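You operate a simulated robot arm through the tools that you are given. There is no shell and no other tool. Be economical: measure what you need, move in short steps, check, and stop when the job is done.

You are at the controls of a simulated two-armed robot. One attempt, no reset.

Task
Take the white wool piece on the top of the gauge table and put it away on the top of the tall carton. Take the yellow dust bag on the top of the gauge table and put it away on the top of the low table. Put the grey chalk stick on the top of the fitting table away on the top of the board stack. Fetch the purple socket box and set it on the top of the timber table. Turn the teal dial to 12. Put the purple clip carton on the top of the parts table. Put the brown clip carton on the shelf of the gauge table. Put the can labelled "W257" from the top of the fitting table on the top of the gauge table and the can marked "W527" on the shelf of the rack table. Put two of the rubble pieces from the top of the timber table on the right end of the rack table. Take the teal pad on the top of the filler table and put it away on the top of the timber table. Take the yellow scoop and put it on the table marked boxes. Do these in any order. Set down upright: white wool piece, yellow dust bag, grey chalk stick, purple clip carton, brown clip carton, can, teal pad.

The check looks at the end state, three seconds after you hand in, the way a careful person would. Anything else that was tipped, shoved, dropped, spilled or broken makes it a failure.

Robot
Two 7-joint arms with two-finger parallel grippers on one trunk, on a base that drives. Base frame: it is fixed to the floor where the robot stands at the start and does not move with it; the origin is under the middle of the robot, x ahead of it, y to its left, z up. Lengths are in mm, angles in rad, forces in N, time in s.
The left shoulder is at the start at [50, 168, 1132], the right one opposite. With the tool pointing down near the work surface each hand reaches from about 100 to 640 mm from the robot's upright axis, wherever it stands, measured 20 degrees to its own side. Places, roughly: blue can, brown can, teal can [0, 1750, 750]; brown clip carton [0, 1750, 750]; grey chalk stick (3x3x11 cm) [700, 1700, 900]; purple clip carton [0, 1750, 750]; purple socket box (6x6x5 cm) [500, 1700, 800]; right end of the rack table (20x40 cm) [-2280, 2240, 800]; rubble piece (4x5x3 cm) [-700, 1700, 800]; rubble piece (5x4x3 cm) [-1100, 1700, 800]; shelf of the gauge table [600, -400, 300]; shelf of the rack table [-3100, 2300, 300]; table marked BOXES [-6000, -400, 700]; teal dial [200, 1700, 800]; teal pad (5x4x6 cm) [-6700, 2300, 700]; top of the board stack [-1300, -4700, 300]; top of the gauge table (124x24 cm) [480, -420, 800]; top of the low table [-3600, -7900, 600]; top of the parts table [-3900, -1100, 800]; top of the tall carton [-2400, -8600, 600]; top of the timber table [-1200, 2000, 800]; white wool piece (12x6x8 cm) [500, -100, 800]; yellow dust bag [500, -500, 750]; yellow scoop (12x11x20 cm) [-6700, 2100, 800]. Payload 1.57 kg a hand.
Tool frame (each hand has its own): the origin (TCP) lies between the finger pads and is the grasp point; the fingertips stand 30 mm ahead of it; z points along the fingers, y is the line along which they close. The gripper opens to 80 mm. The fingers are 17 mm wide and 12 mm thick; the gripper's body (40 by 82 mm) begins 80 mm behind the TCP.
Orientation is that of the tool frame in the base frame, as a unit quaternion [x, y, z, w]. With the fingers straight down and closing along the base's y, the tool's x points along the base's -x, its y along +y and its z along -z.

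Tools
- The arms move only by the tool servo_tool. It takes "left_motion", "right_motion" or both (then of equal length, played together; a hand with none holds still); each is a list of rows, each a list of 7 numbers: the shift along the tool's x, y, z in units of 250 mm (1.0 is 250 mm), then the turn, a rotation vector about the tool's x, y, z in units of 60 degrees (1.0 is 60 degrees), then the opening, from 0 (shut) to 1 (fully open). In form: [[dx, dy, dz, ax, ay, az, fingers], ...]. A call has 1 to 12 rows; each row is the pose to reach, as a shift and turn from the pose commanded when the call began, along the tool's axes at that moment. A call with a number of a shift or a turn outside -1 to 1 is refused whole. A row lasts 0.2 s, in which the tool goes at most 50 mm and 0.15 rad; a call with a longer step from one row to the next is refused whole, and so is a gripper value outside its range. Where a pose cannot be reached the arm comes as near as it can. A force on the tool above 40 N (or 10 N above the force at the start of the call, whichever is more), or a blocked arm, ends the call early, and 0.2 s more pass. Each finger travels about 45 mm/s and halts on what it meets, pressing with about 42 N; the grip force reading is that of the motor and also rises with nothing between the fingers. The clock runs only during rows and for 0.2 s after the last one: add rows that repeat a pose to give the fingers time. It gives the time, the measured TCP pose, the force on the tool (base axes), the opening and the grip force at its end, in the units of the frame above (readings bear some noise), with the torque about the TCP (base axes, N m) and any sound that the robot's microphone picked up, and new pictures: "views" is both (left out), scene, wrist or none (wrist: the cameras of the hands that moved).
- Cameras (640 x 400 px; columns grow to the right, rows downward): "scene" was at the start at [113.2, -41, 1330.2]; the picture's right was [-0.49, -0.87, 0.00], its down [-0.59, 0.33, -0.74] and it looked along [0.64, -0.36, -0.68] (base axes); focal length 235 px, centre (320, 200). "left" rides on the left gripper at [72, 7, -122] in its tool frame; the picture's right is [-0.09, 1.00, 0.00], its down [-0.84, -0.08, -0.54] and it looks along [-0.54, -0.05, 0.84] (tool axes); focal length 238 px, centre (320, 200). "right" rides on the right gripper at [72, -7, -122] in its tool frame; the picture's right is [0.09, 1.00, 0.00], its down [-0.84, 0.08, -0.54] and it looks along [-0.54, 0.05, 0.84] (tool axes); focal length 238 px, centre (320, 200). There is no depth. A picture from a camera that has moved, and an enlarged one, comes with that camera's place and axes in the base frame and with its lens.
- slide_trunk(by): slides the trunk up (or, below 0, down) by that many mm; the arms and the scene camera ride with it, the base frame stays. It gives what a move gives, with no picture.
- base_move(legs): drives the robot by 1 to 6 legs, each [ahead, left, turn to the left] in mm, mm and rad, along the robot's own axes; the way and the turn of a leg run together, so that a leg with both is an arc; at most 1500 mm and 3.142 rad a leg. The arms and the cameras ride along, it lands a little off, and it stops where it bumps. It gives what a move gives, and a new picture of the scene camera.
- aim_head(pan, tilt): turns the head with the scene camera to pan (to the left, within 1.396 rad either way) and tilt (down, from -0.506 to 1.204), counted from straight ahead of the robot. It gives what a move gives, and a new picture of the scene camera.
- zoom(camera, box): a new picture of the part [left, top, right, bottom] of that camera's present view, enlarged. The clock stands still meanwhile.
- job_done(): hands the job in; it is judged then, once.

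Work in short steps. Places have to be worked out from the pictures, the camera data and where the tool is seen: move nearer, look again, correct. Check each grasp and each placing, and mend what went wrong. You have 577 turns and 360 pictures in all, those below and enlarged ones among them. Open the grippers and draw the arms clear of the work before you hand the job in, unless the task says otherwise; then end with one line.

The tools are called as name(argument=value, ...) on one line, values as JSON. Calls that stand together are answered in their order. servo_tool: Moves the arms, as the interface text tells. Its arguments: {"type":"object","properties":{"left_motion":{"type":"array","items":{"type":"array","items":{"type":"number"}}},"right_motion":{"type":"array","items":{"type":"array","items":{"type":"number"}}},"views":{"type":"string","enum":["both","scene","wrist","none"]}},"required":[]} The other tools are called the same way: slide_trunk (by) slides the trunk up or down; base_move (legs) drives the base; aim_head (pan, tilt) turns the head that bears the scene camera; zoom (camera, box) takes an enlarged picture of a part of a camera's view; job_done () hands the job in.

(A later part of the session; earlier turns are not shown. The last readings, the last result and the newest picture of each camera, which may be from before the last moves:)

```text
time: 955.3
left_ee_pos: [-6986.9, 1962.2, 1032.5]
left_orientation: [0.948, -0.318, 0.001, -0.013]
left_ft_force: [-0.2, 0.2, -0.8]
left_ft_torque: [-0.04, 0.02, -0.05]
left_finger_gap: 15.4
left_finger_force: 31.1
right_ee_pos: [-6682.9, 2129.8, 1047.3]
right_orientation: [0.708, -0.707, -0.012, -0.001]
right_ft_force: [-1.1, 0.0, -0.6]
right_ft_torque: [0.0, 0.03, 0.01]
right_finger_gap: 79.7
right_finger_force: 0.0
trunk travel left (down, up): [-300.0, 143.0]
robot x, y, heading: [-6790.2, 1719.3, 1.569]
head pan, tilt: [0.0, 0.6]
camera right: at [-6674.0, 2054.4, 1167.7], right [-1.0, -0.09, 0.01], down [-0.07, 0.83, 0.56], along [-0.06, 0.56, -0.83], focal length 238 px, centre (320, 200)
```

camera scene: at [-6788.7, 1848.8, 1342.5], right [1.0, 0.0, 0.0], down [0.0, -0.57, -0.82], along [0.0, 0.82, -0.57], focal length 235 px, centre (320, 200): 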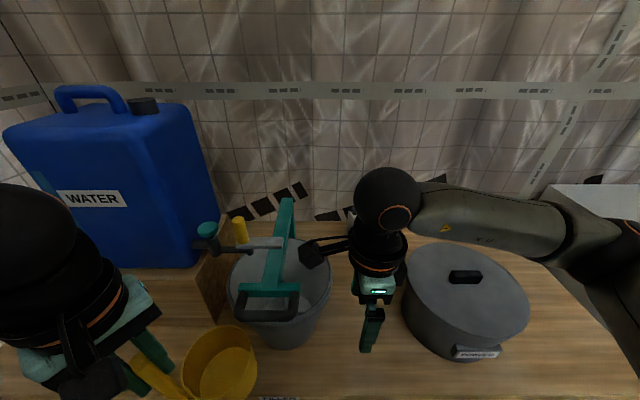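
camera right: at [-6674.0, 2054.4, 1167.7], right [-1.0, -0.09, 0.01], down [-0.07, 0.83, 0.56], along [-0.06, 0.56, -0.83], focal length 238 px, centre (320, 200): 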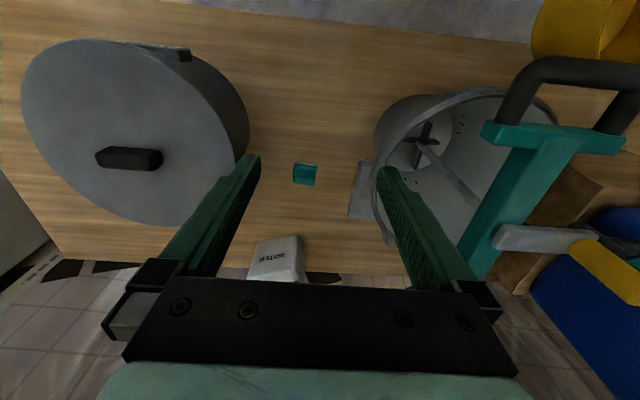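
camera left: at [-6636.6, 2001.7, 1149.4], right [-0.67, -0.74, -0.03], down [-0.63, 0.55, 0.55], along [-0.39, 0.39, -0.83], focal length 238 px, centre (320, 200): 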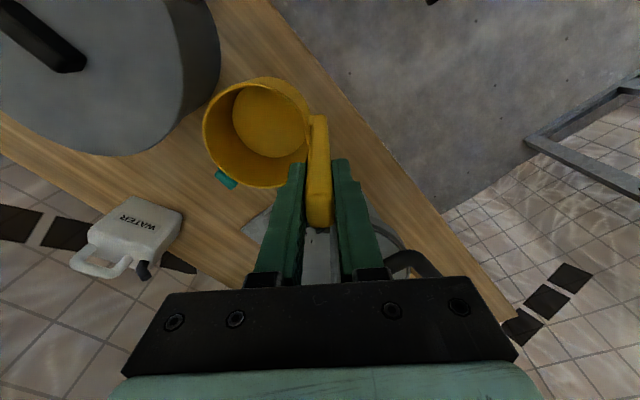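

Pad ≈ (-6670,2264); corridor between pots is ~145 mm wide. I lower the trunk by 80, move 25 ahead, then go over the pad.

slide_trunk(by=-80)

base_move(legs=[[25, 0, 0]])

servo_tool(right_motion=[[-0.14, -0.01, 0, 0, 0, 0, 0.9], [-0.28, -0.03, 0, 0, 0, 0, 0.75], [-0.42, -0.044, 0, 0, 0, 0, 0.75], [-0.436, -0.044, 0.15, 0, 0, 0, 0.75], [-0.436, -0.044, 0.3, 0, 0, 0, 0.75], [-0.436, -0.044, 0.3, 0, 0, 0, 0.75]], views="wrist")

```text
time: 956.5
left_ee_pos: [-6986.4, 1960.5, 952.2]
left_orientation: [0.948, -0.317, 0.001, -0.013]
left_ft_force: [-0.9, 0.8, -0.5]
left_ft_torque: [-0.03, 0.03, 0.01]
left_finger_gap: 15.4
left_finger_force: 30.7
right_ee_pos: [-6682.6, 2130.9, 966.6]
right_orientation: [-0.706, 0.708, 0.013, 0.003]
right_ft_force: [-0.5, -0.7, 0.2]
right_ft_torque: [0.01, 0.01, 0.0]
right_finger_gap: 80.1
right_finger_force: 0.2
trunk travel left (down, up): [-220.0, 223.0]
robot x, y, heading: [-6789.0, 1720.3, 1.573]
head pan, tilt: [0.0, 0.6]
```

```text
time: 957.3
left_ee_pos: [-6987.1, 1986.3, 952.6]
left_orientation: [0.948, -0.317, 0.001, -0.014]
left_ft_force: [-0.4, 0.0, -0.5]
left_ft_torque: [-0.02, 0.04, 0.0]
left_finger_gap: 15.4
left_finger_force: 31.4
right_ee_pos: [-6682.5, 2156.6, 967.0]
right_orientation: [0.708, -0.707, -0.012, -0.003]
right_ft_force: [0.6, 0.8, 0.4]
right_ft_torque: [0.0, 0.01, -0.04]
right_finger_gap: 79.8
right_finger_force: 0.0
trunk travel left (down, up): [-220.0, 223.0]
robot x, y, heading: [-6790.7, 1744.2, 1.572]
head pan, tilt: [0.0, 0.6]
camera scene: at [-6788.7, 1873.1, 1262.5], right [1.0, 0.0, 0.0], down [0.0, -0.57, -0.82], along [0.0, 0.82, -0.57], focal length 235 px, centre (320, 200)
```

scene: 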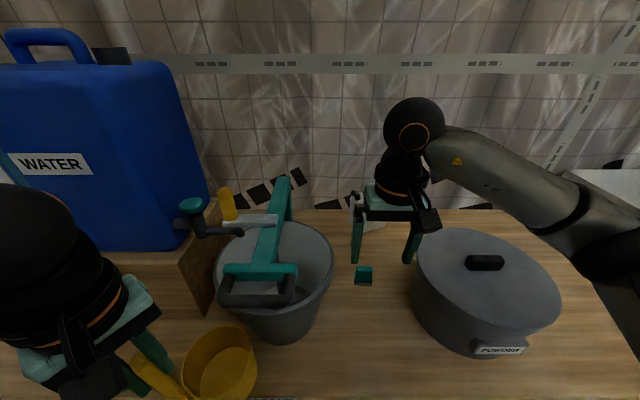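

```text
time: 958.7
left_ee_pos: [-6986.1, 1985.6, 951.2]
left_orientation: [0.948, -0.317, 0.0, -0.014]
left_ft_force: [0.5, 0.7, -0.2]
left_ft_torque: [-0.04, 0.04, 0.0]
left_finger_gap: 15.5
left_finger_force: 31.3
right_ee_pos: [-6673.2, 2267.0, 896.3]
right_orientation: [0.707, -0.707, -0.013, -0.002]
right_ft_force: [-0.4, 0.5, -0.9]
right_ft_torque: [0.01, 0.03, -0.01]
right_finger_gap: 59.7
right_finger_force: 0.0
trunk travel left (down, up): [-220.0, 223.0]
robot x, y, heading: [-6791.2, 1744.7, 1.568]
head pan, tilt: [0.0, 0.6]
camera right: at [-6664.4, 2191.0, 1017.0], right [-1.0, -0.09, 0.01], down [-0.07, 0.82, 0.56], along [-0.06, 0.56, -0.83], focal length 238 px, centre (320, 200)
```

right: 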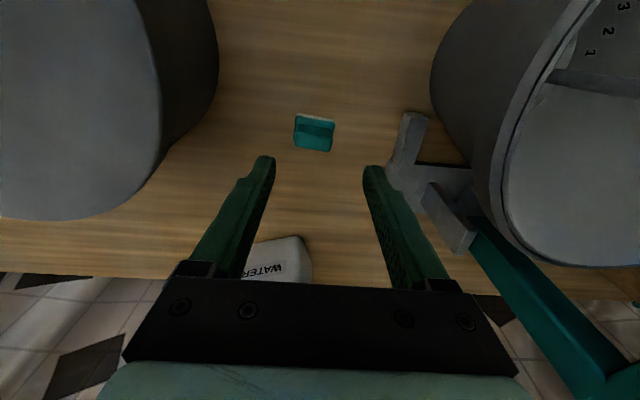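

Aligned within 5 mm. I descend between the pots and grip the pad.

servo_tool(right_motion=[[-0.012, -0.02, 0.12, 0, 0, 0, 0.75], [-0.012, -0.02, 0.28, 0, 0, 0, 0.75], [-0.012, -0.02, 0.44, 0, 0, 0, 0.75], [-0.012, -0.02, 0.56, 0, 0, 0, 0.75], [-0.012, -0.02, 0.56, 0, 0, 0, 0.75]], views="wrist")

```text
time: 959.9
left_ee_pos: [-6987.2, 1986.5, 952.4]
left_orientation: [0.948, -0.318, 0.0, -0.013]
left_ft_force: [0.7, -0.2, -0.2]
left_ft_torque: [-0.03, 0.02, 0.01]
left_finger_gap: 15.5
left_finger_force: 31.2
right_ee_pos: [-6671.0, 2273.3, 755.6]
right_orientation: [0.707, -0.707, -0.013, -0.003]
right_ft_force: [0.0, -0.9, 0.4]
right_ft_torque: [-0.01, -0.01, -0.01]
right_finger_gap: 59.9
right_finger_force: 0.1
trunk travel left (down, up): [-220.0, 223.0]
robot x, y, heading: [-6786.6, 1748.6, 1.57]
head pan, tilt: [0.0, 0.6]
camera right: at [-6661.4, 2196.6, 876.7], right [-1.0, -0.09, 0.01], down [-0.07, 0.83, 0.56], along [-0.06, 0.56, -0.83], focal length 238 px, centre (320, 200)
```

right: 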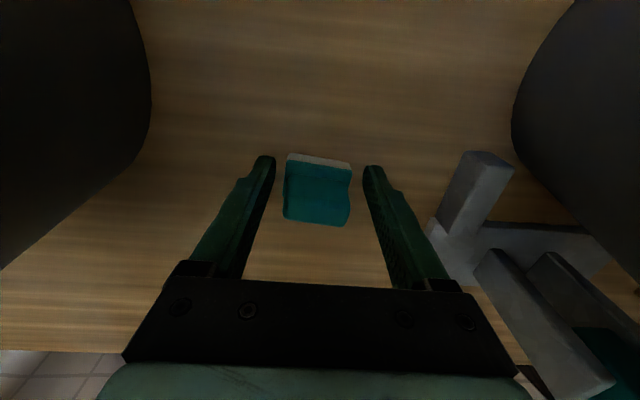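

The pad is between the fingers. I squeeze and lift straight up.

servo_tool(right_motion=[[0, 0, 0, 0, 0, 0, 0.4], [0, 0, 0, 0, 0, 0, 0], [0, 0, 0, 0, 0, 0, 0], [0, 0, 0, 0, 0, 0, 0], [0, 0, 0, 0, 0, 0, 0], [0, 0, -0.06, 0, 0, 0, 0], [0, 0, -0.2, 0, 0, 0, 0], [0, 0, -0.38, 0, 0, 0, 0], [0, 0, -0.56, 0, 0, 0, 0], [0, 0, -0.74, 0, 0, 0, 0], [0, 0, -0.92, 0, 0, 0, 0]], views="wrist")

```text
time: 962.3
left_ee_pos: [-6987.8, 1985.3, 951.3]
left_orientation: [0.948, -0.317, 0.001, -0.014]
left_ft_force: [0.0, -0.8, -1.2]
left_ft_torque: [-0.06, 0.01, -0.01]
left_finger_gap: 15.5
left_finger_force: 30.9
right_ee_pos: [-6666.3, 2263.5, 984.4]
right_orientation: [0.707, -0.707, -0.013, -0.003]
right_ft_force: [1.0, 0.3, 0.1]
right_ft_torque: [0.01, -0.01, -0.03]
right_finger_gap: 0.1
right_finger_force: 21.7
trunk travel left (down, up): [-220.0, 223.0]
robot x, y, heading: [-6786.8, 1745.8, 1.574]
head pan, tilt: [0.0, 0.6]
camera right: at [-6657.9, 2188.0, 1105.8], right [-1.0, -0.09, 0.01], down [-0.07, 0.82, 0.56], along [-0.06, 0.56, -0.83], focal length 238 px, centre (320, 200)
```

right: 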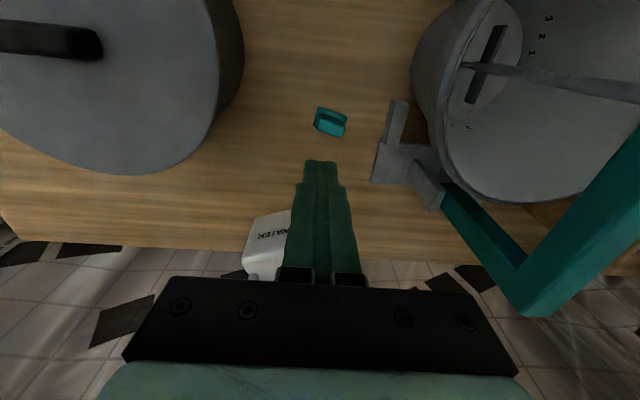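

The grip slipped off the pad. I zoom to see its state.

zoom(camera="right", box=[270, 80, 390, 170])

```text
4.44 times, centred on (330, 125) of right
camera zoom: at [-6657.9, 2188.0, 1105.8], right [-1.0, -0.09, 0.01], down [-0.07, 0.82, 0.56], along [-0.06, 0.56, -0.83], focal length 1059 px, centre (276, 533)
```

zoom: 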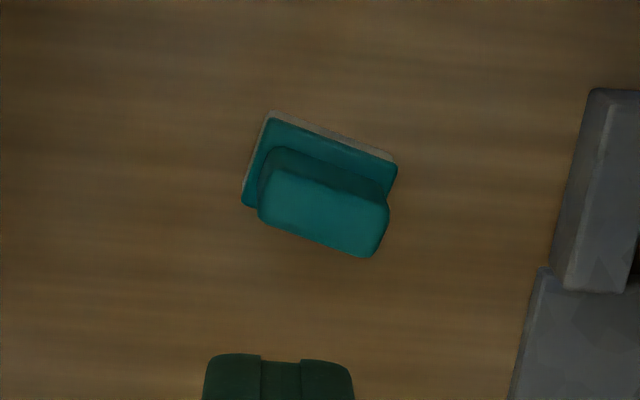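

The pad is upright but turned ~22°; it has a narrow top handle. I'll grip across that handle: rotate the right hand clockwise by ~112° above it.

servo_tool(right_motion=[[0, 0, 0, 0, 0, 0.14, 0.6], [0, 0, 0, 0, 0, 0.28, 0.65], [0, 0.02, 0, 0, 0, 0.42, 0.65], [-0.04, 0.04, 0, 0, 0, 0.56, 0.65], [-0.08, 0.06, 0, 0, 0, 0.7, 0.65], [-0.1, 0.076, 0, 0, 0, 0.84, 0.65], [-0.1, 0.076, 0, 0, 0, 0.97, 0.65]], views="none")

servo_tool(right_motion=[[0, 0, 0, 0, 0, 0.14, 0.65], [0, 0, 0, 0, 0, 0.28, 0.65], [0, 0, 0, 0, 0, 0.42, 0.65], [0, 0, 0, 0, 0, 0.56, 0.65], [0, 0, 0, 0, 0, 0.7, 0.65], [0, 0, 0, 0, 0, 0.84, 0.65], [0, 0, 0, 0, 0, 0.9, 0.65], [0, 0, 0, 0, 0, 0.9, 0.65]], views="wrist")

```text
time: 963.9
left_ee_pos: [-6986.9, 1985.1, 951.9]
left_orientation: [0.948, -0.317, 0.0, -0.014]
left_ft_force: [0.0, -0.4, -0.9]
left_ft_torque: [-0.04, 0.0, 0.01]
left_finger_gap: 15.4
left_finger_force: 31.1
right_ee_pos: [-6684.7, 2292.0, 983.8]
right_orientation: [-0.273, 0.962, 0.012, -0.004]
right_ft_force: [-0.2, 0.4, -0.2]
right_ft_torque: [0.04, 0.04, -0.02]
right_finger_gap: 52.0
right_finger_force: 0.1
trunk travel left (down, up): [-220.0, 223.0]
robot x, y, heading: [-6788.7, 1743.3, 1.567]
head pan, tilt: [0.0, 0.6]
```

```text
time: 965.7
left_ee_pos: [-6986.4, 1984.5, 952.5]
left_orientation: [0.948, -0.317, 0.001, -0.015]
left_ft_force: [0.2, 0.1, -1.3]
left_ft_torque: [-0.05, 0.03, 0.01]
left_finger_gap: 15.5
left_finger_force: 31.0
right_ee_pos: [-6686.2, 2290.4, 984.1]
right_orientation: [0.194, 0.981, 0.009, -0.009]
right_ft_force: [-0.5, 0.7, -0.1]
right_ft_torque: [0.0, 0.03, -0.03]
right_finger_gap: 52.0
right_finger_force: 0.1
trunk travel left (down, up): [-220.0, 223.0]
robot x, y, heading: [-6786.8, 1743.2, 1.572]
head pan, tilt: [0.0, 0.6]
camera right: at [-6752.6, 2308.6, 1108.6], right [0.29, 0.96, 0.02], down [0.81, -0.26, 0.53], along [0.51, -0.14, -0.85], focal length 238 px, centre (320, 200)
```

right: 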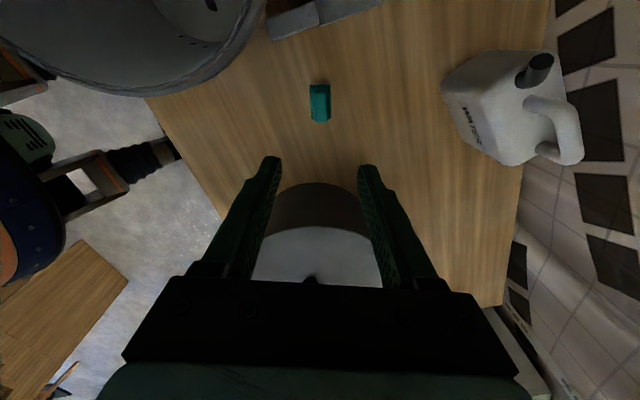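

I zoom for precise alignment.

zoom(camera="right", box=[260, 60, 380, 150])

```text
4.44 times, centred on (320, 105) of right
camera zoom: at [-6752.6, 2308.6, 1108.6], right [0.29, 0.96, 0.02], down [0.81, -0.26, 0.53], along [0.51, -0.14, -0.85], focal length 1059 px, centre (320, 622)
```

zoom: 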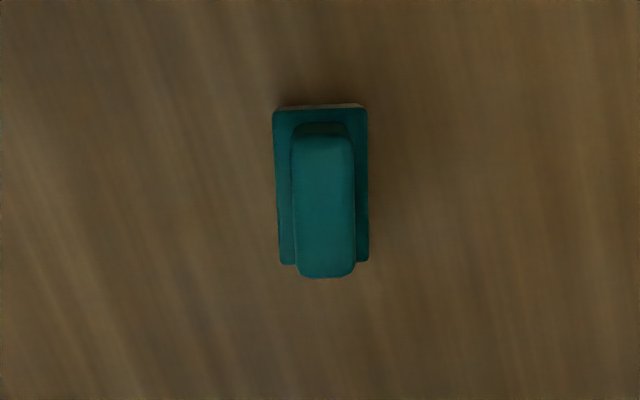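

Handle ≈18 mm thick, centre ≈ (-6694,2297). I align, descend to z≈772 and grip.

servo_tool(right_motion=[[0.04, 0.014, 0.1, 0, 0, 0, 0.65], [0.04, 0.014, 0.28, 0, 0, 0, 0.65], [0.04, 0.014, 0.46, 0, 0, 0, 0.65], [0.04, 0.014, 0.64, 0, 0, 0, 0.65], [0.04, 0.014, 0.78, 0, 0, 0, 0.65], [0.04, 0.014, 0.845, 0, 0, 0, 0.65], [0.04, 0.014, 0.845, 0, 0, 0, 0.65]], views="wrist")

```text
time: 967.3
left_ee_pos: [-6987.1, 1985.4, 951.4]
left_orientation: [0.948, -0.317, 0.001, -0.013]
left_ft_force: [0.0, -0.8, -0.5]
left_ft_torque: [-0.01, -0.01, -0.02]
left_finger_gap: 15.5
left_finger_force: 31.9
right_ee_pos: [-6695.4, 2303.3, 774.2]
right_orientation: [0.192, 0.981, 0.01, -0.009]
right_ft_force: [0.0, -0.1, -0.1]
right_ft_torque: [0.01, -0.01, -0.01]
right_finger_gap: 51.8
right_finger_force: 0.1
trunk travel left (down, up): [-220.0, 223.0]
robot x, y, heading: [-6788.1, 1746.4, 1.566]
head pan, tilt: [0.0, 0.6]
camera right: at [-6762.4, 2319.4, 898.6], right [0.29, 0.96, 0.02], down [0.81, -0.26, 0.53], along [0.51, -0.14, -0.85], focal length 238 px, centre (320, 200)
```

right: 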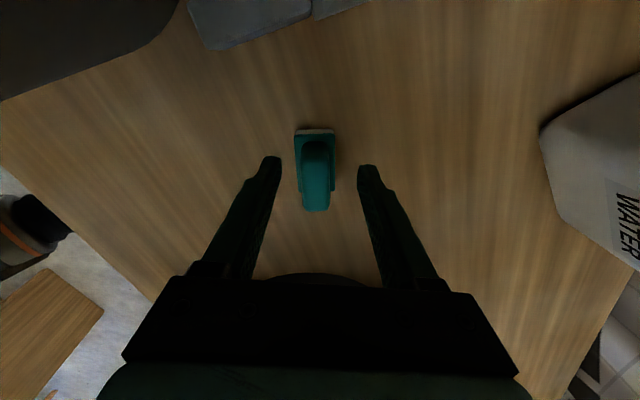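

Slight shift of 7 mm along the handle, then squeeze and lift.

servo_tool(right_motion=[[0.028, 0, 0.01, 0, 0, 0, 0.65], [0.028, 0, 0.01, 0, 0, 0, 0.4], [0.028, 0, 0.01, 0, 0, 0, 0.15], [0.028, 0, 0.01, 0, 0, 0, 0], [0.028, 0, 0.01, 0, 0, 0, 0], [0.028, 0, 0.01, 0, 0, 0, 0], [0.028, 0, -0.05, 0, 0, 0, 0], [0.028, 0, -0.15, 0, 0, 0, 0], [0.028, 0, -0.33, 0, 0, 0, 0]], views="wrist")

```text
time: 969.3
left_ee_pos: [-6986.8, 1984.9, 951.8]
left_orientation: [0.948, -0.317, 0.001, -0.013]
left_ft_force: [0.5, 0.1, -1.1]
left_ft_torque: [-0.02, 0.01, -0.01]
left_finger_gap: 15.7
left_finger_force: 30.8
right_ee_pos: [-6700.7, 2302.3, 857.1]
right_orientation: [0.193, 0.981, 0.009, -0.008]
right_ft_force: [0.3, 0.0, -0.8]
right_ft_torque: [-0.02, 0.02, -0.02]
right_finger_gap: 19.0
right_finger_force: 32.6
trunk travel left (down, up): [-220.0, 223.0]
robot x, y, heading: [-6789.1, 1744.7, 1.569]
head pan, tilt: [0.0, 0.6]
camera right: at [-6768.8, 2319.9, 980.8], right [0.29, 0.96, 0.02], down [0.81, -0.26, 0.53], along [0.51, -0.14, -0.85], focal length 238 px, centre (320, 200)
```

right: 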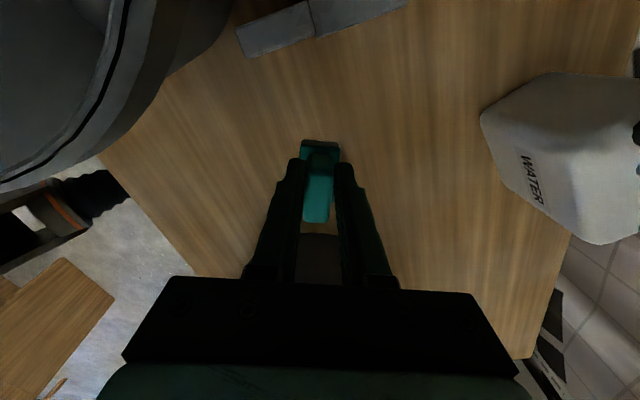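

Pad held (19 mm). I raise, then retract toward me.

servo_tool(right_motion=[[0, 0, -0.18, 0, 0, 0, 0], [0, 0, -0.36, 0, 0, 0, 0], [0, 0, -0.52, 0, 0, 0, 0], [-0.06, -0.15, -0.55, 0, 0, 0, 0], [-0.13, -0.31, -0.55, 0, 0, 0, 0], [-0.2, -0.48, -0.55, 0, 0, 0, 0], [-0.26, -0.64, -0.55, 0, 0, 0, 0], [-0.33, -0.8, -0.55, 0, 0, 0, 0], [-0.36, -0.88, -0.55, 0, 0, 0, 0], [-0.36, -0.88, -0.55, 0, 0, 0, 0]], views="scene")

```text
time: 971.5
left_ee_pos: [-6987.6, 1985.8, 952.1]
left_orientation: [0.948, -0.317, 0.001, -0.014]
left_ft_force: [0.1, -0.7, -1.7]
left_ft_torque: [-0.05, 0.03, 0.01]
left_finger_gap: 15.5
left_finger_force: 30.9
right_ee_pos: [-6696.9, 2064.2, 987.7]
right_orientation: [0.193, 0.981, 0.009, -0.009]
right_ft_force: [0.6, -0.8, -0.3]
right_ft_torque: [-0.03, 0.01, -0.02]
right_finger_gap: 18.9
right_finger_force: 32.8
trunk travel left (down, up): [-220.0, 223.0]
robot x, y, heading: [-6788.1, 1748.0, 1.572]
head pan, tilt: [0.0, 0.6]
camera scene: at [-6788.7, 1872.7, 1262.6], right [1.0, 0.0, 0.0], down [0.0, -0.56, -0.83], along [0.0, 0.83, -0.56], focal length 235 px, centre (320, 200)
```

scene: 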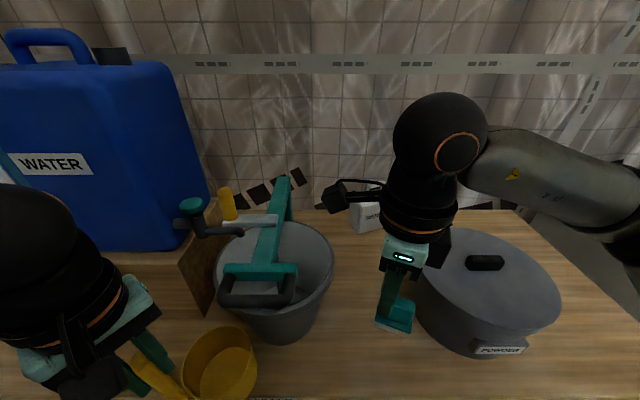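

Now to the table marked BOXES. I back off, raise the trunk, go east and turn south to look.

base_move(legs=[[-620, 0, 0], [0, -1050, 0], [0, 0, 3.141]])

slide_trunk(by=80)

aim_head(pan=0.0, tilt=0.4)

```text
time: 988.2
left_ee_pos: [-5965.8, 877.9, 961.4]
left_orientation: [0.855, 0.518, -0.025, -0.018]
left_ft_force: [-0.8, 0.4, -1.3]
left_ft_torque: [0.0, -0.05, -0.03]
left_finger_gap: 15.6
left_finger_force: 31.3
right_ee_pos: [-6098.4, 1134.0, 986.8]
right_orientation: [-0.642, 0.767, -0.004, -0.013]
right_ft_force: [0.7, 0.8, -0.3]
right_ft_torque: [-0.02, -0.02, 0.0]
right_finger_gap: 19.0
right_finger_force: 33.2
trunk travel left (down, up): [-220.0, 223.0]
robot x, y, heading: [-5766.0, 1107.6, -2.927]
head pan, tilt: [0.0, 0.6]
stopped in leg 3: the robot was blocked; the commanded pose is now the measured one
camera scene: at [-5894.4, 1084.7, 1262.1], right [-0.21, 0.98, -0.01], down [0.56, 0.11, -0.82], along [-0.8, -0.18, -0.57], focal length 235 px, centre (320, 200)
```

scene: 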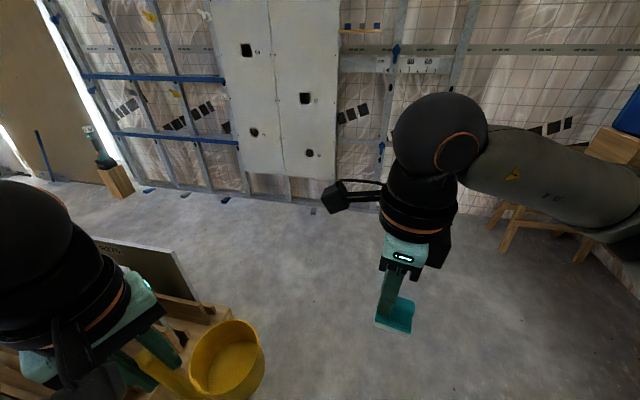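

```text
time: 989.3
left_ee_pos: [-5959.7, 871.5, 1037.6]
left_orientation: [0.853, 0.522, -0.024, -0.02]
left_ft_force: [0.4, 0.1, -1.2]
left_ft_torque: [0.03, -0.04, 0.03]
left_finger_gap: 15.6
left_finger_force: 31.5
right_ee_pos: [-6094.2, 1130.3, 1068.0]
right_orientation: [-0.643, 0.766, -0.001, -0.013]
right_ft_force: [0.5, 0.4, -0.1]
right_ft_torque: [-0.03, 0.01, 0.0]
right_finger_gap: 18.9
right_finger_force: 32.7
trunk travel left (down, up): [-300.0, 143.0]
robot x, y, heading: [-5762.5, 1105.7, -2.921]
head pan, tilt: [0.0, 0.6]
```

```text
time: 990.1
left_ee_pos: [-5959.8, 871.5, 1039.7]
left_orientation: [0.853, 0.522, -0.023, -0.02]
left_ft_force: [0.2, 0.0, -0.6]
left_ft_torque: [-0.03, -0.03, -0.01]
left_finger_gap: 15.5
left_finger_force: 31.1
right_ee_pos: [-6094.3, 1129.0, 1067.8]
right_orientation: [-0.643, 0.765, 0.0, -0.013]
right_ft_force: [-0.4, -1.0, -0.8]
right_ft_torque: [-0.04, -0.03, 0.01]
right_finger_gap: 19.0
right_finger_force: 33.1
trunk travel left (down, up): [-300.0, 143.0]
robot x, y, heading: [-5762.6, 1105.1, -2.925]
head pan, tilt: [0.0, 0.4]
camera scene: at [-5892.8, 1079.1, 1360.8], right [-0.21, 0.98, 0.0], down [0.38, 0.08, -0.92], along [-0.9, -0.2, -0.39], focal length 235 px, centre (320, 200)
```

scene: 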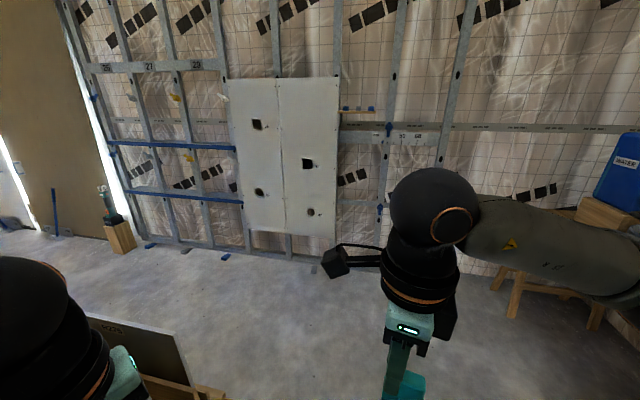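

The left arm touched a stand to the south. I move north 300 mm and then finish turning.

base_move(legs=[[0, -300, 0]])

base_move(legs=[[0, 0, 0.7]])

```text
time: 993.3
left_ee_pos: [-6023.0, 1162.0, 1038.3]
left_orientation: [0.853, 0.521, -0.023, -0.02]
left_ft_force: [-0.1, 0.2, -0.2]
left_ft_torque: [-0.03, -0.02, 0.01]
left_finger_gap: 15.4
left_finger_force: 31.3
right_ee_pos: [-6157.7, 1419.2, 1067.8]
right_orientation: [-0.644, 0.765, 0.0, -0.013]
right_ft_force: [0.6, -0.5, -0.8]
right_ft_torque: [-0.03, 0.01, -0.01]
right_finger_gap: 18.6
right_finger_force: 33.5
trunk travel left (down, up): [-300.0, 143.0]
robot x, y, heading: [-5827.8, 1397.4, -2.923]
head pan, tilt: [0.0, 0.4]
camera scene: at [-5956.3, 1369.8, 1360.8], right [-0.21, 0.98, 0.0], down [0.38, 0.08, -0.92], along [-0.9, -0.2, -0.39], focal length 235 px, centre (320, 200)
```

scene: 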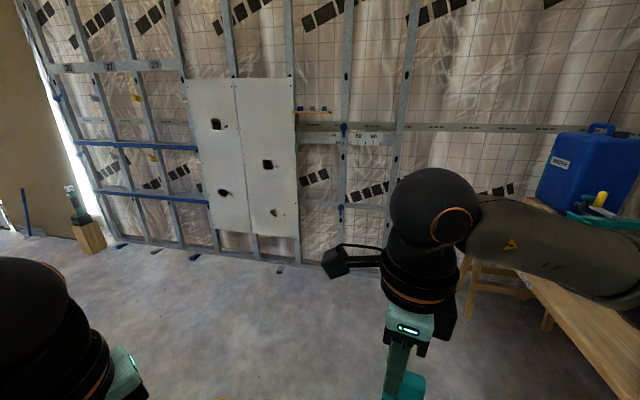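

```text
time: 995.5
left_ee_pos: [-5824.6, 1092.3, 1037.2]
left_orientation: [0.621, 0.783, -0.028, -0.01]
left_ft_force: [0.2, -0.6, 0.2]
left_ft_torque: [0.02, -0.02, 0.01]
left_finger_gap: 15.2
left_finger_force: 31.3
right_ee_pos: [-6094.7, 1200.3, 1068.5]
right_orientation: [0.867, -0.498, 0.005, 0.012]
right_ft_force: [0.2, -0.1, -1.3]
right_ft_torque: [-0.02, -0.04, -0.05]
right_finger_gap: 19.1
right_finger_force: 32.7
trunk travel left (down, up): [-300.0, 143.0]
robot x, y, heading: [-5827.8, 1402.0, -2.224]
head pan, tilt: [0.0, 0.4]
camera scene: at [-5907.1, 1292.6, 1360.8], right [-0.79, 0.61, 0.0], down [0.24, 0.31, -0.92], along [-0.56, -0.73, -0.39], focal length 235 px, centre (320, 200)
```

scene: 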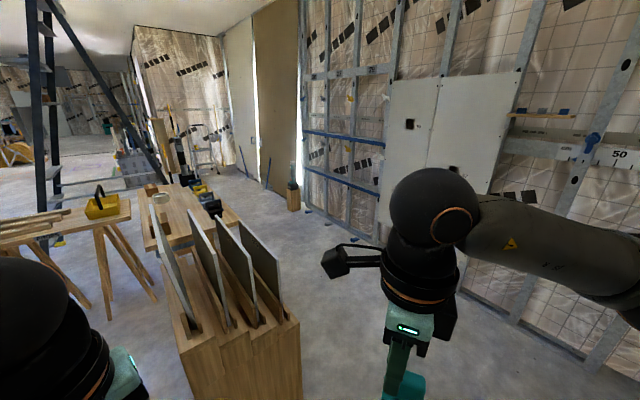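

I zoom toward the table behind the rack.

zoom(camera="scene", box=[0, 120, 320, 320])

```text
2.00 times, centred on (160, 220) of scene
camera zoom: at [-5907.1, 1292.6, 1360.8], right [-0.79, 0.61, 0.0], down [0.24, 0.31, -0.92], along [-0.56, -0.73, -0.39], focal length 470 px, centre (640, 160)
```

zoom: 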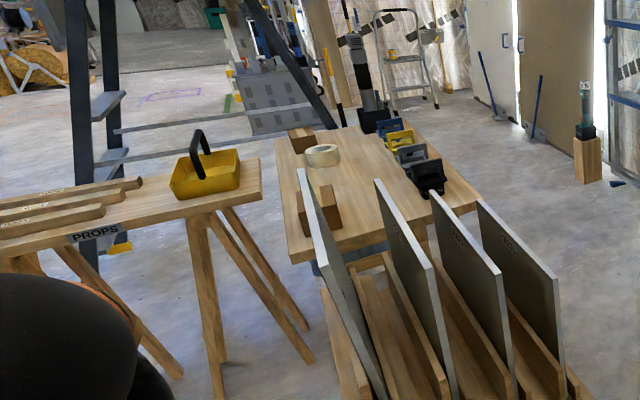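

The BOXES table seems to be the one behind the rack (x -6300..-5822, y 24..-1000), reachable from the west. I move west first, then turn to face east.

base_move(legs=[[599, -700, 0], [0, 0, 2.224]])

aim_head(pan=-0.7, tilt=0.45)

```text
time: 1007.5
left_ee_pos: [-6509.5, 1541.7, 1037.4]
left_orientation: [-0.427, 0.904, -0.022, 0.021]
left_ft_force: [-0.5, -0.3, -1.1]
left_ft_torque: [0.02, 0.05, -0.03]
left_finger_gap: 15.6
left_finger_force: 31.7
right_ee_pos: [-6432.4, 1262.6, 1067.9]
right_orientation: [0.83, 0.557, 0.013, 0.001]
right_ft_force: [-0.6, 0.3, 0.1]
right_ft_torque: [-0.02, 0.0, 0.02]
right_finger_gap: 18.9
right_finger_force: 33.2
trunk travel left (down, up): [-300.0, 143.0]
robot x, y, heading: [-6750.1, 1354.4, 0.002]
head pan, tilt: [0.0, 0.4]
camera scene: at [-6617.6, 1352.7, 1360.8], right [0.0, -1.0, 0.0], down [-0.39, 0.0, -0.92], along [0.92, 0.0, -0.39], focal length 235 px, centre (320, 200)
```

scene: 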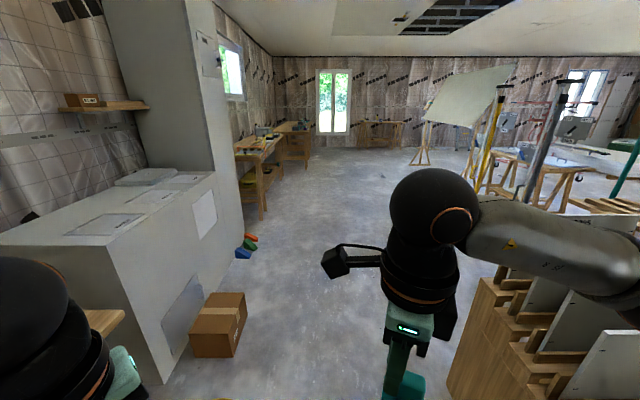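

```text
time: 1008.5
left_ee_pos: [-6509.1, 1542.0, 1037.7]
left_orientation: [-0.427, 0.904, -0.022, 0.02]
left_ft_force: [-0.1, 0.7, -0.7]
left_ft_torque: [0.02, 0.01, 0.0]
left_finger_gap: 15.5
left_finger_force: 31.0
right_ee_pos: [-6431.8, 1262.1, 1068.0]
right_orientation: [0.83, 0.558, 0.013, 0.0]
right_ft_force: [-0.3, 0.1, -0.9]
right_ft_torque: [0.0, 0.0, -0.02]
right_finger_gap: 18.5
right_finger_force: 33.3
trunk travel left (down, up): [-300.0, 143.0]
robot x, y, heading: [-6752.7, 1354.4, 0.001]
head pan, tilt: [-0.7, 0.45]
camera scene: at [-6639.9, 1293.5, 1356.2], right [-0.64, -0.77, 0.0], down [-0.33, 0.28, -0.9], along [0.69, -0.58, -0.44], focal length 235 px, centre (320, 200)
```

scene: 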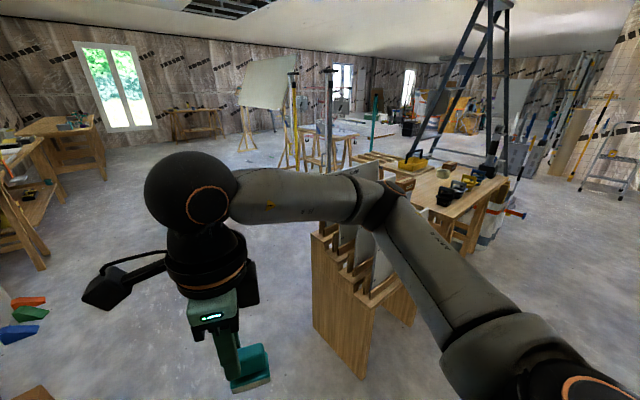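

The way south along x≈-6750 is free. I strafe right to y≈-60 and look at the table.

base_move(legs=[[0, -700, 0], [0, -715, 0]])

aim_head(pan=0, tilt=0.6)

```text
time: 1021.4
left_ee_pos: [-6502.9, 126.0, 1039.1]
left_orientation: [-0.432, 0.901, -0.021, 0.021]
left_ft_force: [0.6, -0.6, -1.0]
left_ft_torque: [0.02, 0.05, -0.04]
left_finger_gap: 15.5
left_finger_force: 31.1
right_ee_pos: [-6423.5, -153.3, 1067.6]
right_orientation: [0.827, 0.563, 0.013, 0.0]
right_ft_force: [0.3, -0.9, -0.5]
right_ft_torque: [0.01, -0.01, -0.02]
right_finger_gap: 19.2
right_finger_force: 32.9
trunk travel left (down, up): [-300.0, 143.0]
robot x, y, heading: [-6744.1, -63.7, 0.011]
head pan, tilt: [-0.7, 0.45]
camera scene: at [-6631.3, -123.9, 1356.1], right [-0.63, -0.77, 0.0], down [-0.34, 0.28, -0.9], along [0.7, -0.57, -0.44], focal length 235 px, centre (320, 200)
```

scene: 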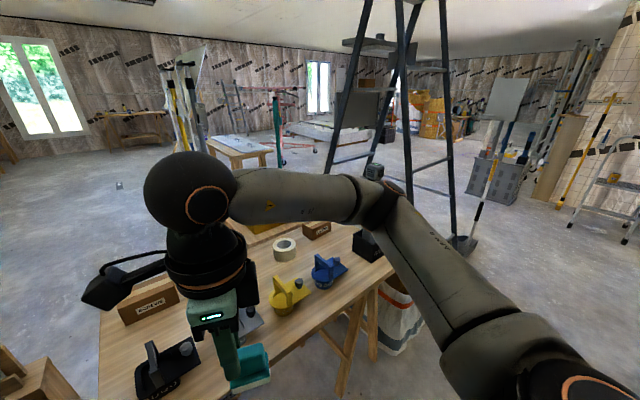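

```text
time: 1022.5
left_ee_pos: [-6502.4, 127.3, 1038.8]
left_orientation: [-0.432, 0.902, -0.022, 0.021]
left_ft_force: [-0.2, -0.2, -0.9]
left_ft_torque: [0.02, -0.03, -0.01]
left_finger_gap: 15.4
left_finger_force: 31.7
right_ee_pos: [-6423.3, -152.6, 1067.8]
right_orientation: [0.827, 0.562, 0.013, 0.001]
right_ft_force: [0.4, -0.2, -1.6]
right_ft_torque: [0.0, 0.02, -0.02]
right_finger_gap: 19.0
right_finger_force: 33.4
trunk travel left (down, up): [-300.0, 143.0]
robot x, y, heading: [-6742.5, -66.9, 0.012]
head pan, tilt: [0.0, 0.6]
camera scene: at [-6613.9, -64.5, 1342.6], right [0.01, -1.0, 0.0], down [-0.56, -0.01, -0.83], along [0.83, 0.01, -0.56], focal length 235 px, centre (320, 200)
```

scene: 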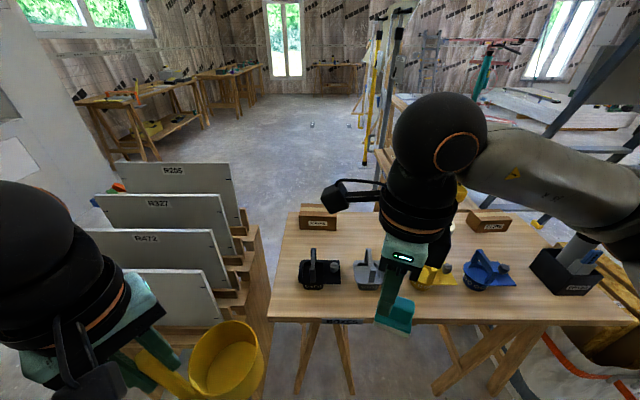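

I check the label on the table's edge.

zoom(camera="scene", box=[250, 190, 490, 340])

```text
2.67 times, centred on (370, 265) of scene
camera zoom: at [-6613.9, -64.5, 1342.6], right [0.01, -1.0, 0.0], down [-0.56, -0.01, -0.83], along [0.83, 0.01, -0.56], focal length 626 px, centre (187, 27)
```

zoom: 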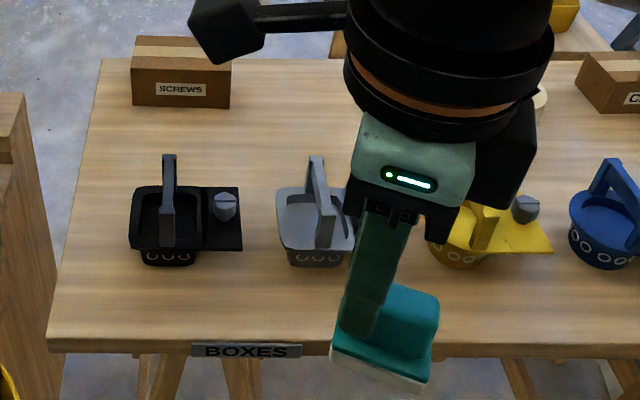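

It is the BOXES table. The free strip lies between the black organizer and the SCREWS box (x≈-6050..-5910). I rotate the scoop so the cup points away from me and raise the trunk 60.

servo_tool(left_motion=[[0, 0, 0, -0.012, 0, -0.13, 0], [0, 0, 0, -0.024, 0, -0.26, 0], [0, 0, 0, -0.036, 0, -0.39, 0], [0, 0, 0, -0.048, 0, -0.52, 0], [0, 0, 0, -0.059, 0, -0.643, 0], [0, 0, 0, -0.059, 0, -0.643, 0]], views="none")

slide_trunk(by=60)

base_move(legs=[[0, -190, -0.012]])

```text
time: 1023.9
left_ee_pos: [-6503.3, 126.6, 1038.0]
left_orientation: [-0.707, 0.708, 0.0, -0.001]
left_ft_force: [0.5, 0.1, -0.8]
left_ft_torque: [-0.05, 0.04, 0.0]
left_finger_gap: 15.5
left_finger_force: 31.1
right_ee_pos: [-6423.6, -152.2, 1068.7]
right_orientation: [0.827, 0.563, 0.013, 0.0]
right_ft_force: [0.4, 0.6, 0.1]
right_ft_torque: [0.01, 0.02, -0.01]
right_finger_gap: 18.7
right_finger_force: 33.0
trunk travel left (down, up): [-300.0, 143.0]
robot x, y, heading: [-6743.1, -67.8, 0.012]
head pan, tilt: [0.0, 0.6]
```

```text
time: 1024.9
left_ee_pos: [-6502.6, 125.6, 1098.7]
left_orientation: [-0.706, 0.708, 0.0, -0.001]
left_ft_force: [0.0, 0.0, -0.4]
left_ft_torque: [-0.02, 0.04, 0.02]
left_finger_gap: 15.5
left_finger_force: 31.2
right_ee_pos: [-6422.3, -152.8, 1127.8]
right_orientation: [0.826, 0.563, 0.014, 0.0]
right_ft_force: [0.0, -0.5, -0.7]
right_ft_torque: [0.02, 0.0, 0.01]
right_finger_gap: 19.2
right_finger_force: 33.0
trunk travel left (down, up): [-360.0, 83.0]
robot x, y, heading: [-6741.3, -69.9, 0.014]
head pan, tilt: [0.0, 0.6]
```

```text
time: 1027.2
left_ee_pos: [-6499.8, -65.3, 1098.6]
left_orientation: [-0.701, 0.713, 0.001, -0.001]
left_ft_force: [0.3, 0.1, -0.3]
left_ft_torque: [0.01, 0.02, -0.01]
left_finger_gap: 15.5
left_finger_force: 30.7
right_ee_pos: [-6423.0, -344.9, 1128.4]
right_orientation: [0.83, 0.557, 0.013, 0.0]
right_ft_force: [0.2, -0.4, 0.6]
right_ft_torque: [0.01, -0.02, 0.01]
right_finger_gap: 18.9
right_finger_force: 33.0
trunk travel left (down, up): [-360.0, 83.0]
robot x, y, heading: [-6745.5, -256.5, 0.002]
head pan, tilt: [0.0, 0.6]
camera scene: at [-6612.9, -254.0, 1402.6], right [0.0, -1.0, 0.0], down [-0.56, 0.0, -0.83], along [0.83, 0.0, -0.56], focal length 235 px, centre (320, 200)
```

scene: 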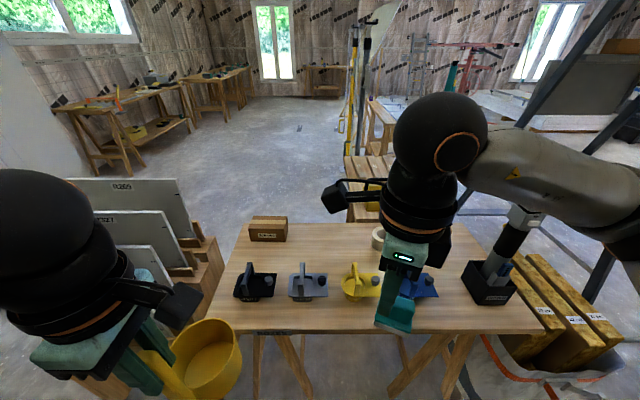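

I drive 185 ahead, then extend the left hand over the free strip.

base_move(legs=[[185, 0, 0]])

servo_tool(left_motion=[[0, -0.17, 0, 0, 0, 0, 0], [0, -0.34, 0, 0, 0, 0, 0], [0, -0.51, 0, 0, 0, 0, 0], [0, -0.68, 0.02, 0, 0, 0, 0], [0, -0.8, 0.1, 0, 0, 0, 0], [0, -0.8, 0.1, 0, 0, 0, 0]], views="both")

```text
time: 1028.7
left_ee_pos: [-6317.0, -65.4, 1097.0]
left_orientation: [-0.702, 0.712, 0.0, -0.001]
left_ft_force: [-0.2, 0.6, -0.7]
left_ft_torque: [-0.01, 0.1, -0.03]
left_finger_gap: 15.8
left_finger_force: 31.3
right_ee_pos: [-6240.7, -345.7, 1128.4]
right_orientation: [0.831, 0.557, 0.013, 0.0]
right_ft_force: [-0.4, 0.3, -0.1]
right_ft_torque: [0.01, 0.04, -0.03]
right_finger_gap: 18.9
right_finger_force: 33.1
trunk travel left (down, up): [-360.0, 83.0]
robot x, y, heading: [-6559.6, -255.3, -0.006]
head pan, tilt: [0.0, 0.6]
camera scene: at [-6430.0, -254.0, 1402.5], right [0.0, -1.0, 0.0], down [-0.57, 0.0, -0.82], along [0.82, 0.0, -0.57], focal length 235 px, centre (320, 200)
```

scene: 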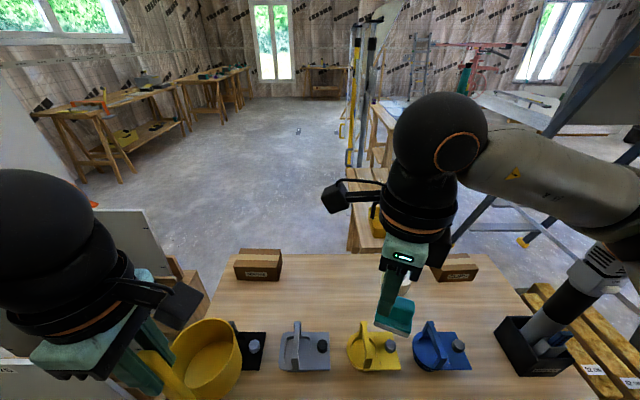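

```text
time: 1030.1
left_ee_pos: [-6117.9, -67.0, 1070.6]
left_orientation: [-0.7, 0.714, 0.0, 0.0]
left_ft_force: [0.3, -0.4, -1.3]
left_ft_torque: [0.02, 0.04, -0.02]
left_finger_gap: 15.4
left_finger_force: 31.9
right_ee_pos: [-6241.8, -343.7, 1128.5]
right_orientation: [0.83, 0.557, 0.013, 0.001]
right_ft_force: [-0.6, 0.1, 0.3]
right_ft_torque: [0.0, 0.02, -0.01]
right_finger_gap: 18.7
right_finger_force: 33.3
trunk travel left (down, up): [-360.0, 83.0]
robot x, y, heading: [-6563.4, -254.7, -0.003]
head pan, tilt: [0.0, 0.6]
camera scene: at [-6431.0, -254.0, 1402.6], right [0.0, -1.0, 0.0], down [-0.56, 0.0, -0.83], along [0.83, 0.0, -0.56], focal length 235 px, centre (320, 200)
camera left: at [-6126.6, -137.5, 1192.4], right [-0.99, 0.11, 0.0], down [0.09, 0.84, 0.54], along [0.06, 0.54, -0.84], focal length 238 px, centre (320, 200)
```

scene: 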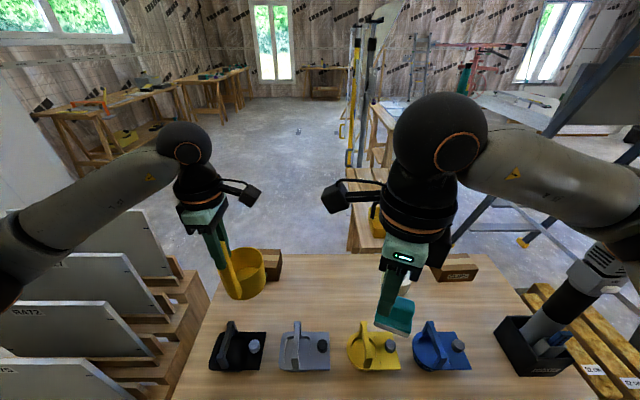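
left: 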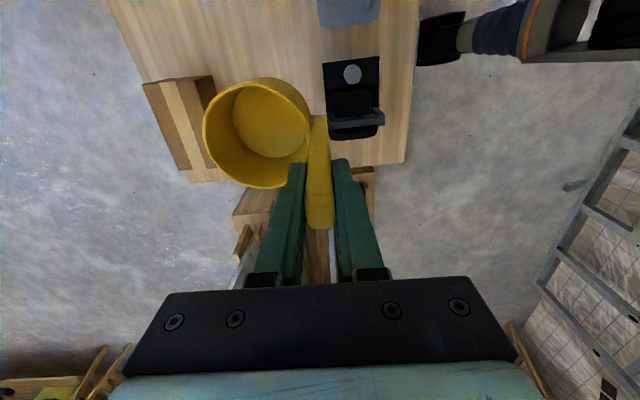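

Free gap is x -6122..-5892. I extend 68 mm more and lower toward the table.

servo_tool(left_motion=[[0, -0.14, 0.05, 0, 0, 0, 0], [0, -0.272, 0.12, 0, 0, 0, 0], [0, -0.272, 0.28, 0, 0, 0, 0], [0, -0.272, 0.44, 0, 0, 0, 0], [0, -0.272, 0.58, 0, 0, 0, 0], [0, -0.272, 0.58, 0, 0, 0, 0]], views="both")

```text
time: 1031.5
left_ee_pos: [-6045.8, -70.2, 934.4]
left_orientation: [-0.701, 0.713, -0.008, 0.005]
left_ft_force: [2.8, -1.3, 28.2]
left_ft_torque: [-0.19, -3.37, -0.08]
left_finger_gap: 20.3
left_finger_force: 33.8
right_ee_pos: [-6244.1, -346.0, 1127.3]
right_orientation: [0.831, 0.557, 0.015, 0.002]
right_ft_force: [0.4, -0.4, -0.1]
right_ft_torque: [0.0, -0.01, -0.03]
right_finger_gap: 19.1
right_finger_force: 33.3
trunk travel left (down, up): [-360.0, 83.0]
robot x, y, heading: [-6558.0, -253.6, -0.005]
head pan, tilt: [0.0, 0.6]
camera scene: at [-6434.0, -255.1, 1403.0], right [0.0, -1.0, 0.0], down [-0.56, 0.0, -0.83], along [0.83, 0.0, -0.56], focal length 235 px, centre (320, 200)
camera left: at [-6055.8, -139.9, 1056.3], right [-0.99, 0.11, -0.02], down [0.08, 0.84, 0.54], along [0.07, 0.53, -0.84], focal length 238 px, centre (320, 200)
```

scene: 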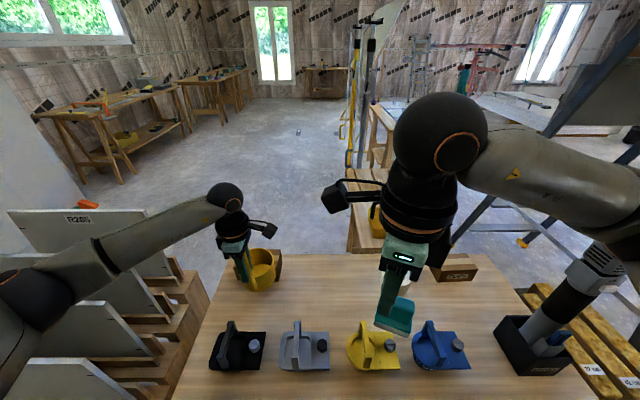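
left: 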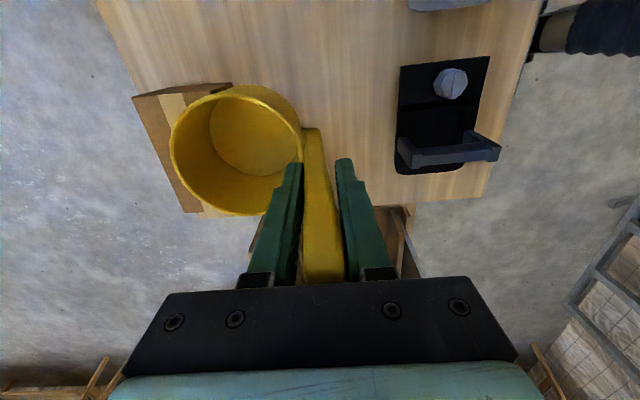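

The cup touched the SCREWS box edge (its west face is at x≈-5952). I raise and shift 36 mm back, then check.

servo_tool(left_motion=[[0, 0, -0.1, 0, 0, 0, 0], [0, 0.05, -0.2, 0, 0, 0, 0], [0, 0.144, -0.2, 0, 0, 0, 0], [0, 0.144, -0.2, 0, 0, 0, 0]], views="both")

```text
time: 1032.5
left_ee_pos: [-6084.4, -68.3, 976.7]
left_orientation: [-0.701, 0.713, 0.001, -0.001]
left_ft_force: [-0.2, -0.1, -0.5]
left_ft_torque: [-0.02, 0.06, 0.01]
left_finger_gap: 15.7
left_finger_force: 31.6
right_ee_pos: [-6241.7, -345.6, 1129.1]
right_orientation: [0.83, 0.557, 0.013, 0.0]
right_ft_force: [0.1, 0.0, -0.1]
right_ft_torque: [-0.01, 0.01, 0.03]
right_finger_gap: 18.8
right_finger_force: 33.1
trunk travel left (down, up): [-360.0, 83.0]
robot x, y, heading: [-6555.5, -253.6, -0.005]
head pan, tilt: [0.0, 0.6]
camera scene: at [-6430.7, -254.2, 1402.5], right [0.0, -1.0, 0.0], down [-0.57, 0.0, -0.82], along [0.82, 0.0, -0.57], focal length 235 px, centre (320, 200)
camera left: at [-6093.2, -139.3, 1097.9], right [-0.99, 0.11, 0.0], down [0.09, 0.84, 0.54], along [0.06, 0.54, -0.84], focal length 238 px, centre (320, 200)
```

scene: 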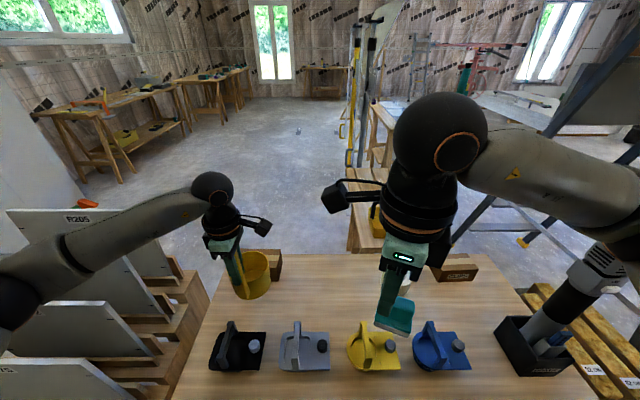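
left: 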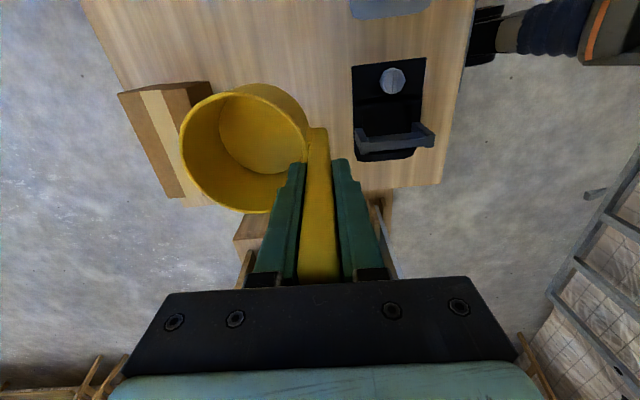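

The scoop slid a bit in the grip but hangs straight. Clearance to the box is ~30 mm now. I lower to contact finely.

servo_tool(left_motion=[[0, 0, 0.1, 0, 0, 0, 0], [0, 0, 0.2, 0, 0, 0, 0], [0, 0, 0.24, 0, 0, 0, 0], [0, 0, 0.27, 0, 0, 0, 0], [0, 0, 0.3, 0, 0, 0, 0], [0, 0, 0.32, 0, 0, 0, 0], [0, 0, 0.34, 0, 0, 0, 0], [0, 0, 0.36, 0, 0, 0, 0], [0, 0, 0.38, 0, 0, 0, 0], [0, 0, 0.4, 0, 0, 0, 0], [0, 0, 0.42, 0, 0, 0, 0], [0, 0, 0.44, 0, 0, 0, 0]], views="wrist")

```text
time: 1035.1
left_ee_pos: [-6085.6, -69.3, 871.0]
left_orientation: [-0.702, 0.712, -0.002, 0.0]
left_ft_force: [-3.1, 1.4, 13.9]
left_ft_torque: [-0.02, 0.11, -0.01]
left_finger_gap: 15.4
left_finger_force: 30.8
right_ee_pos: [-6242.6, -344.9, 1128.3]
right_orientation: [0.83, 0.557, 0.014, 0.001]
right_ft_force: [-0.2, -0.2, 1.0]
right_ft_torque: [-0.02, 0.0, 0.01]
right_finger_gap: 18.8
right_finger_force: 33.4
trunk travel left (down, up): [-360.0, 83.0]
robot x, y, heading: [-6559.3, -253.5, 0.001]
head pan, tilt: [0.0, 0.6]
camera left: at [-6094.5, -139.9, 993.0], right [-0.99, 0.11, 0.0], down [0.09, 0.84, 0.54], along [0.06, 0.54, -0.84], focal length 238 px, centre (320, 200)
```

left: 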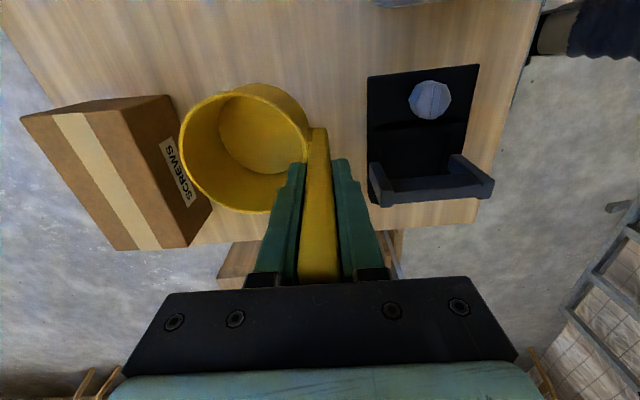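

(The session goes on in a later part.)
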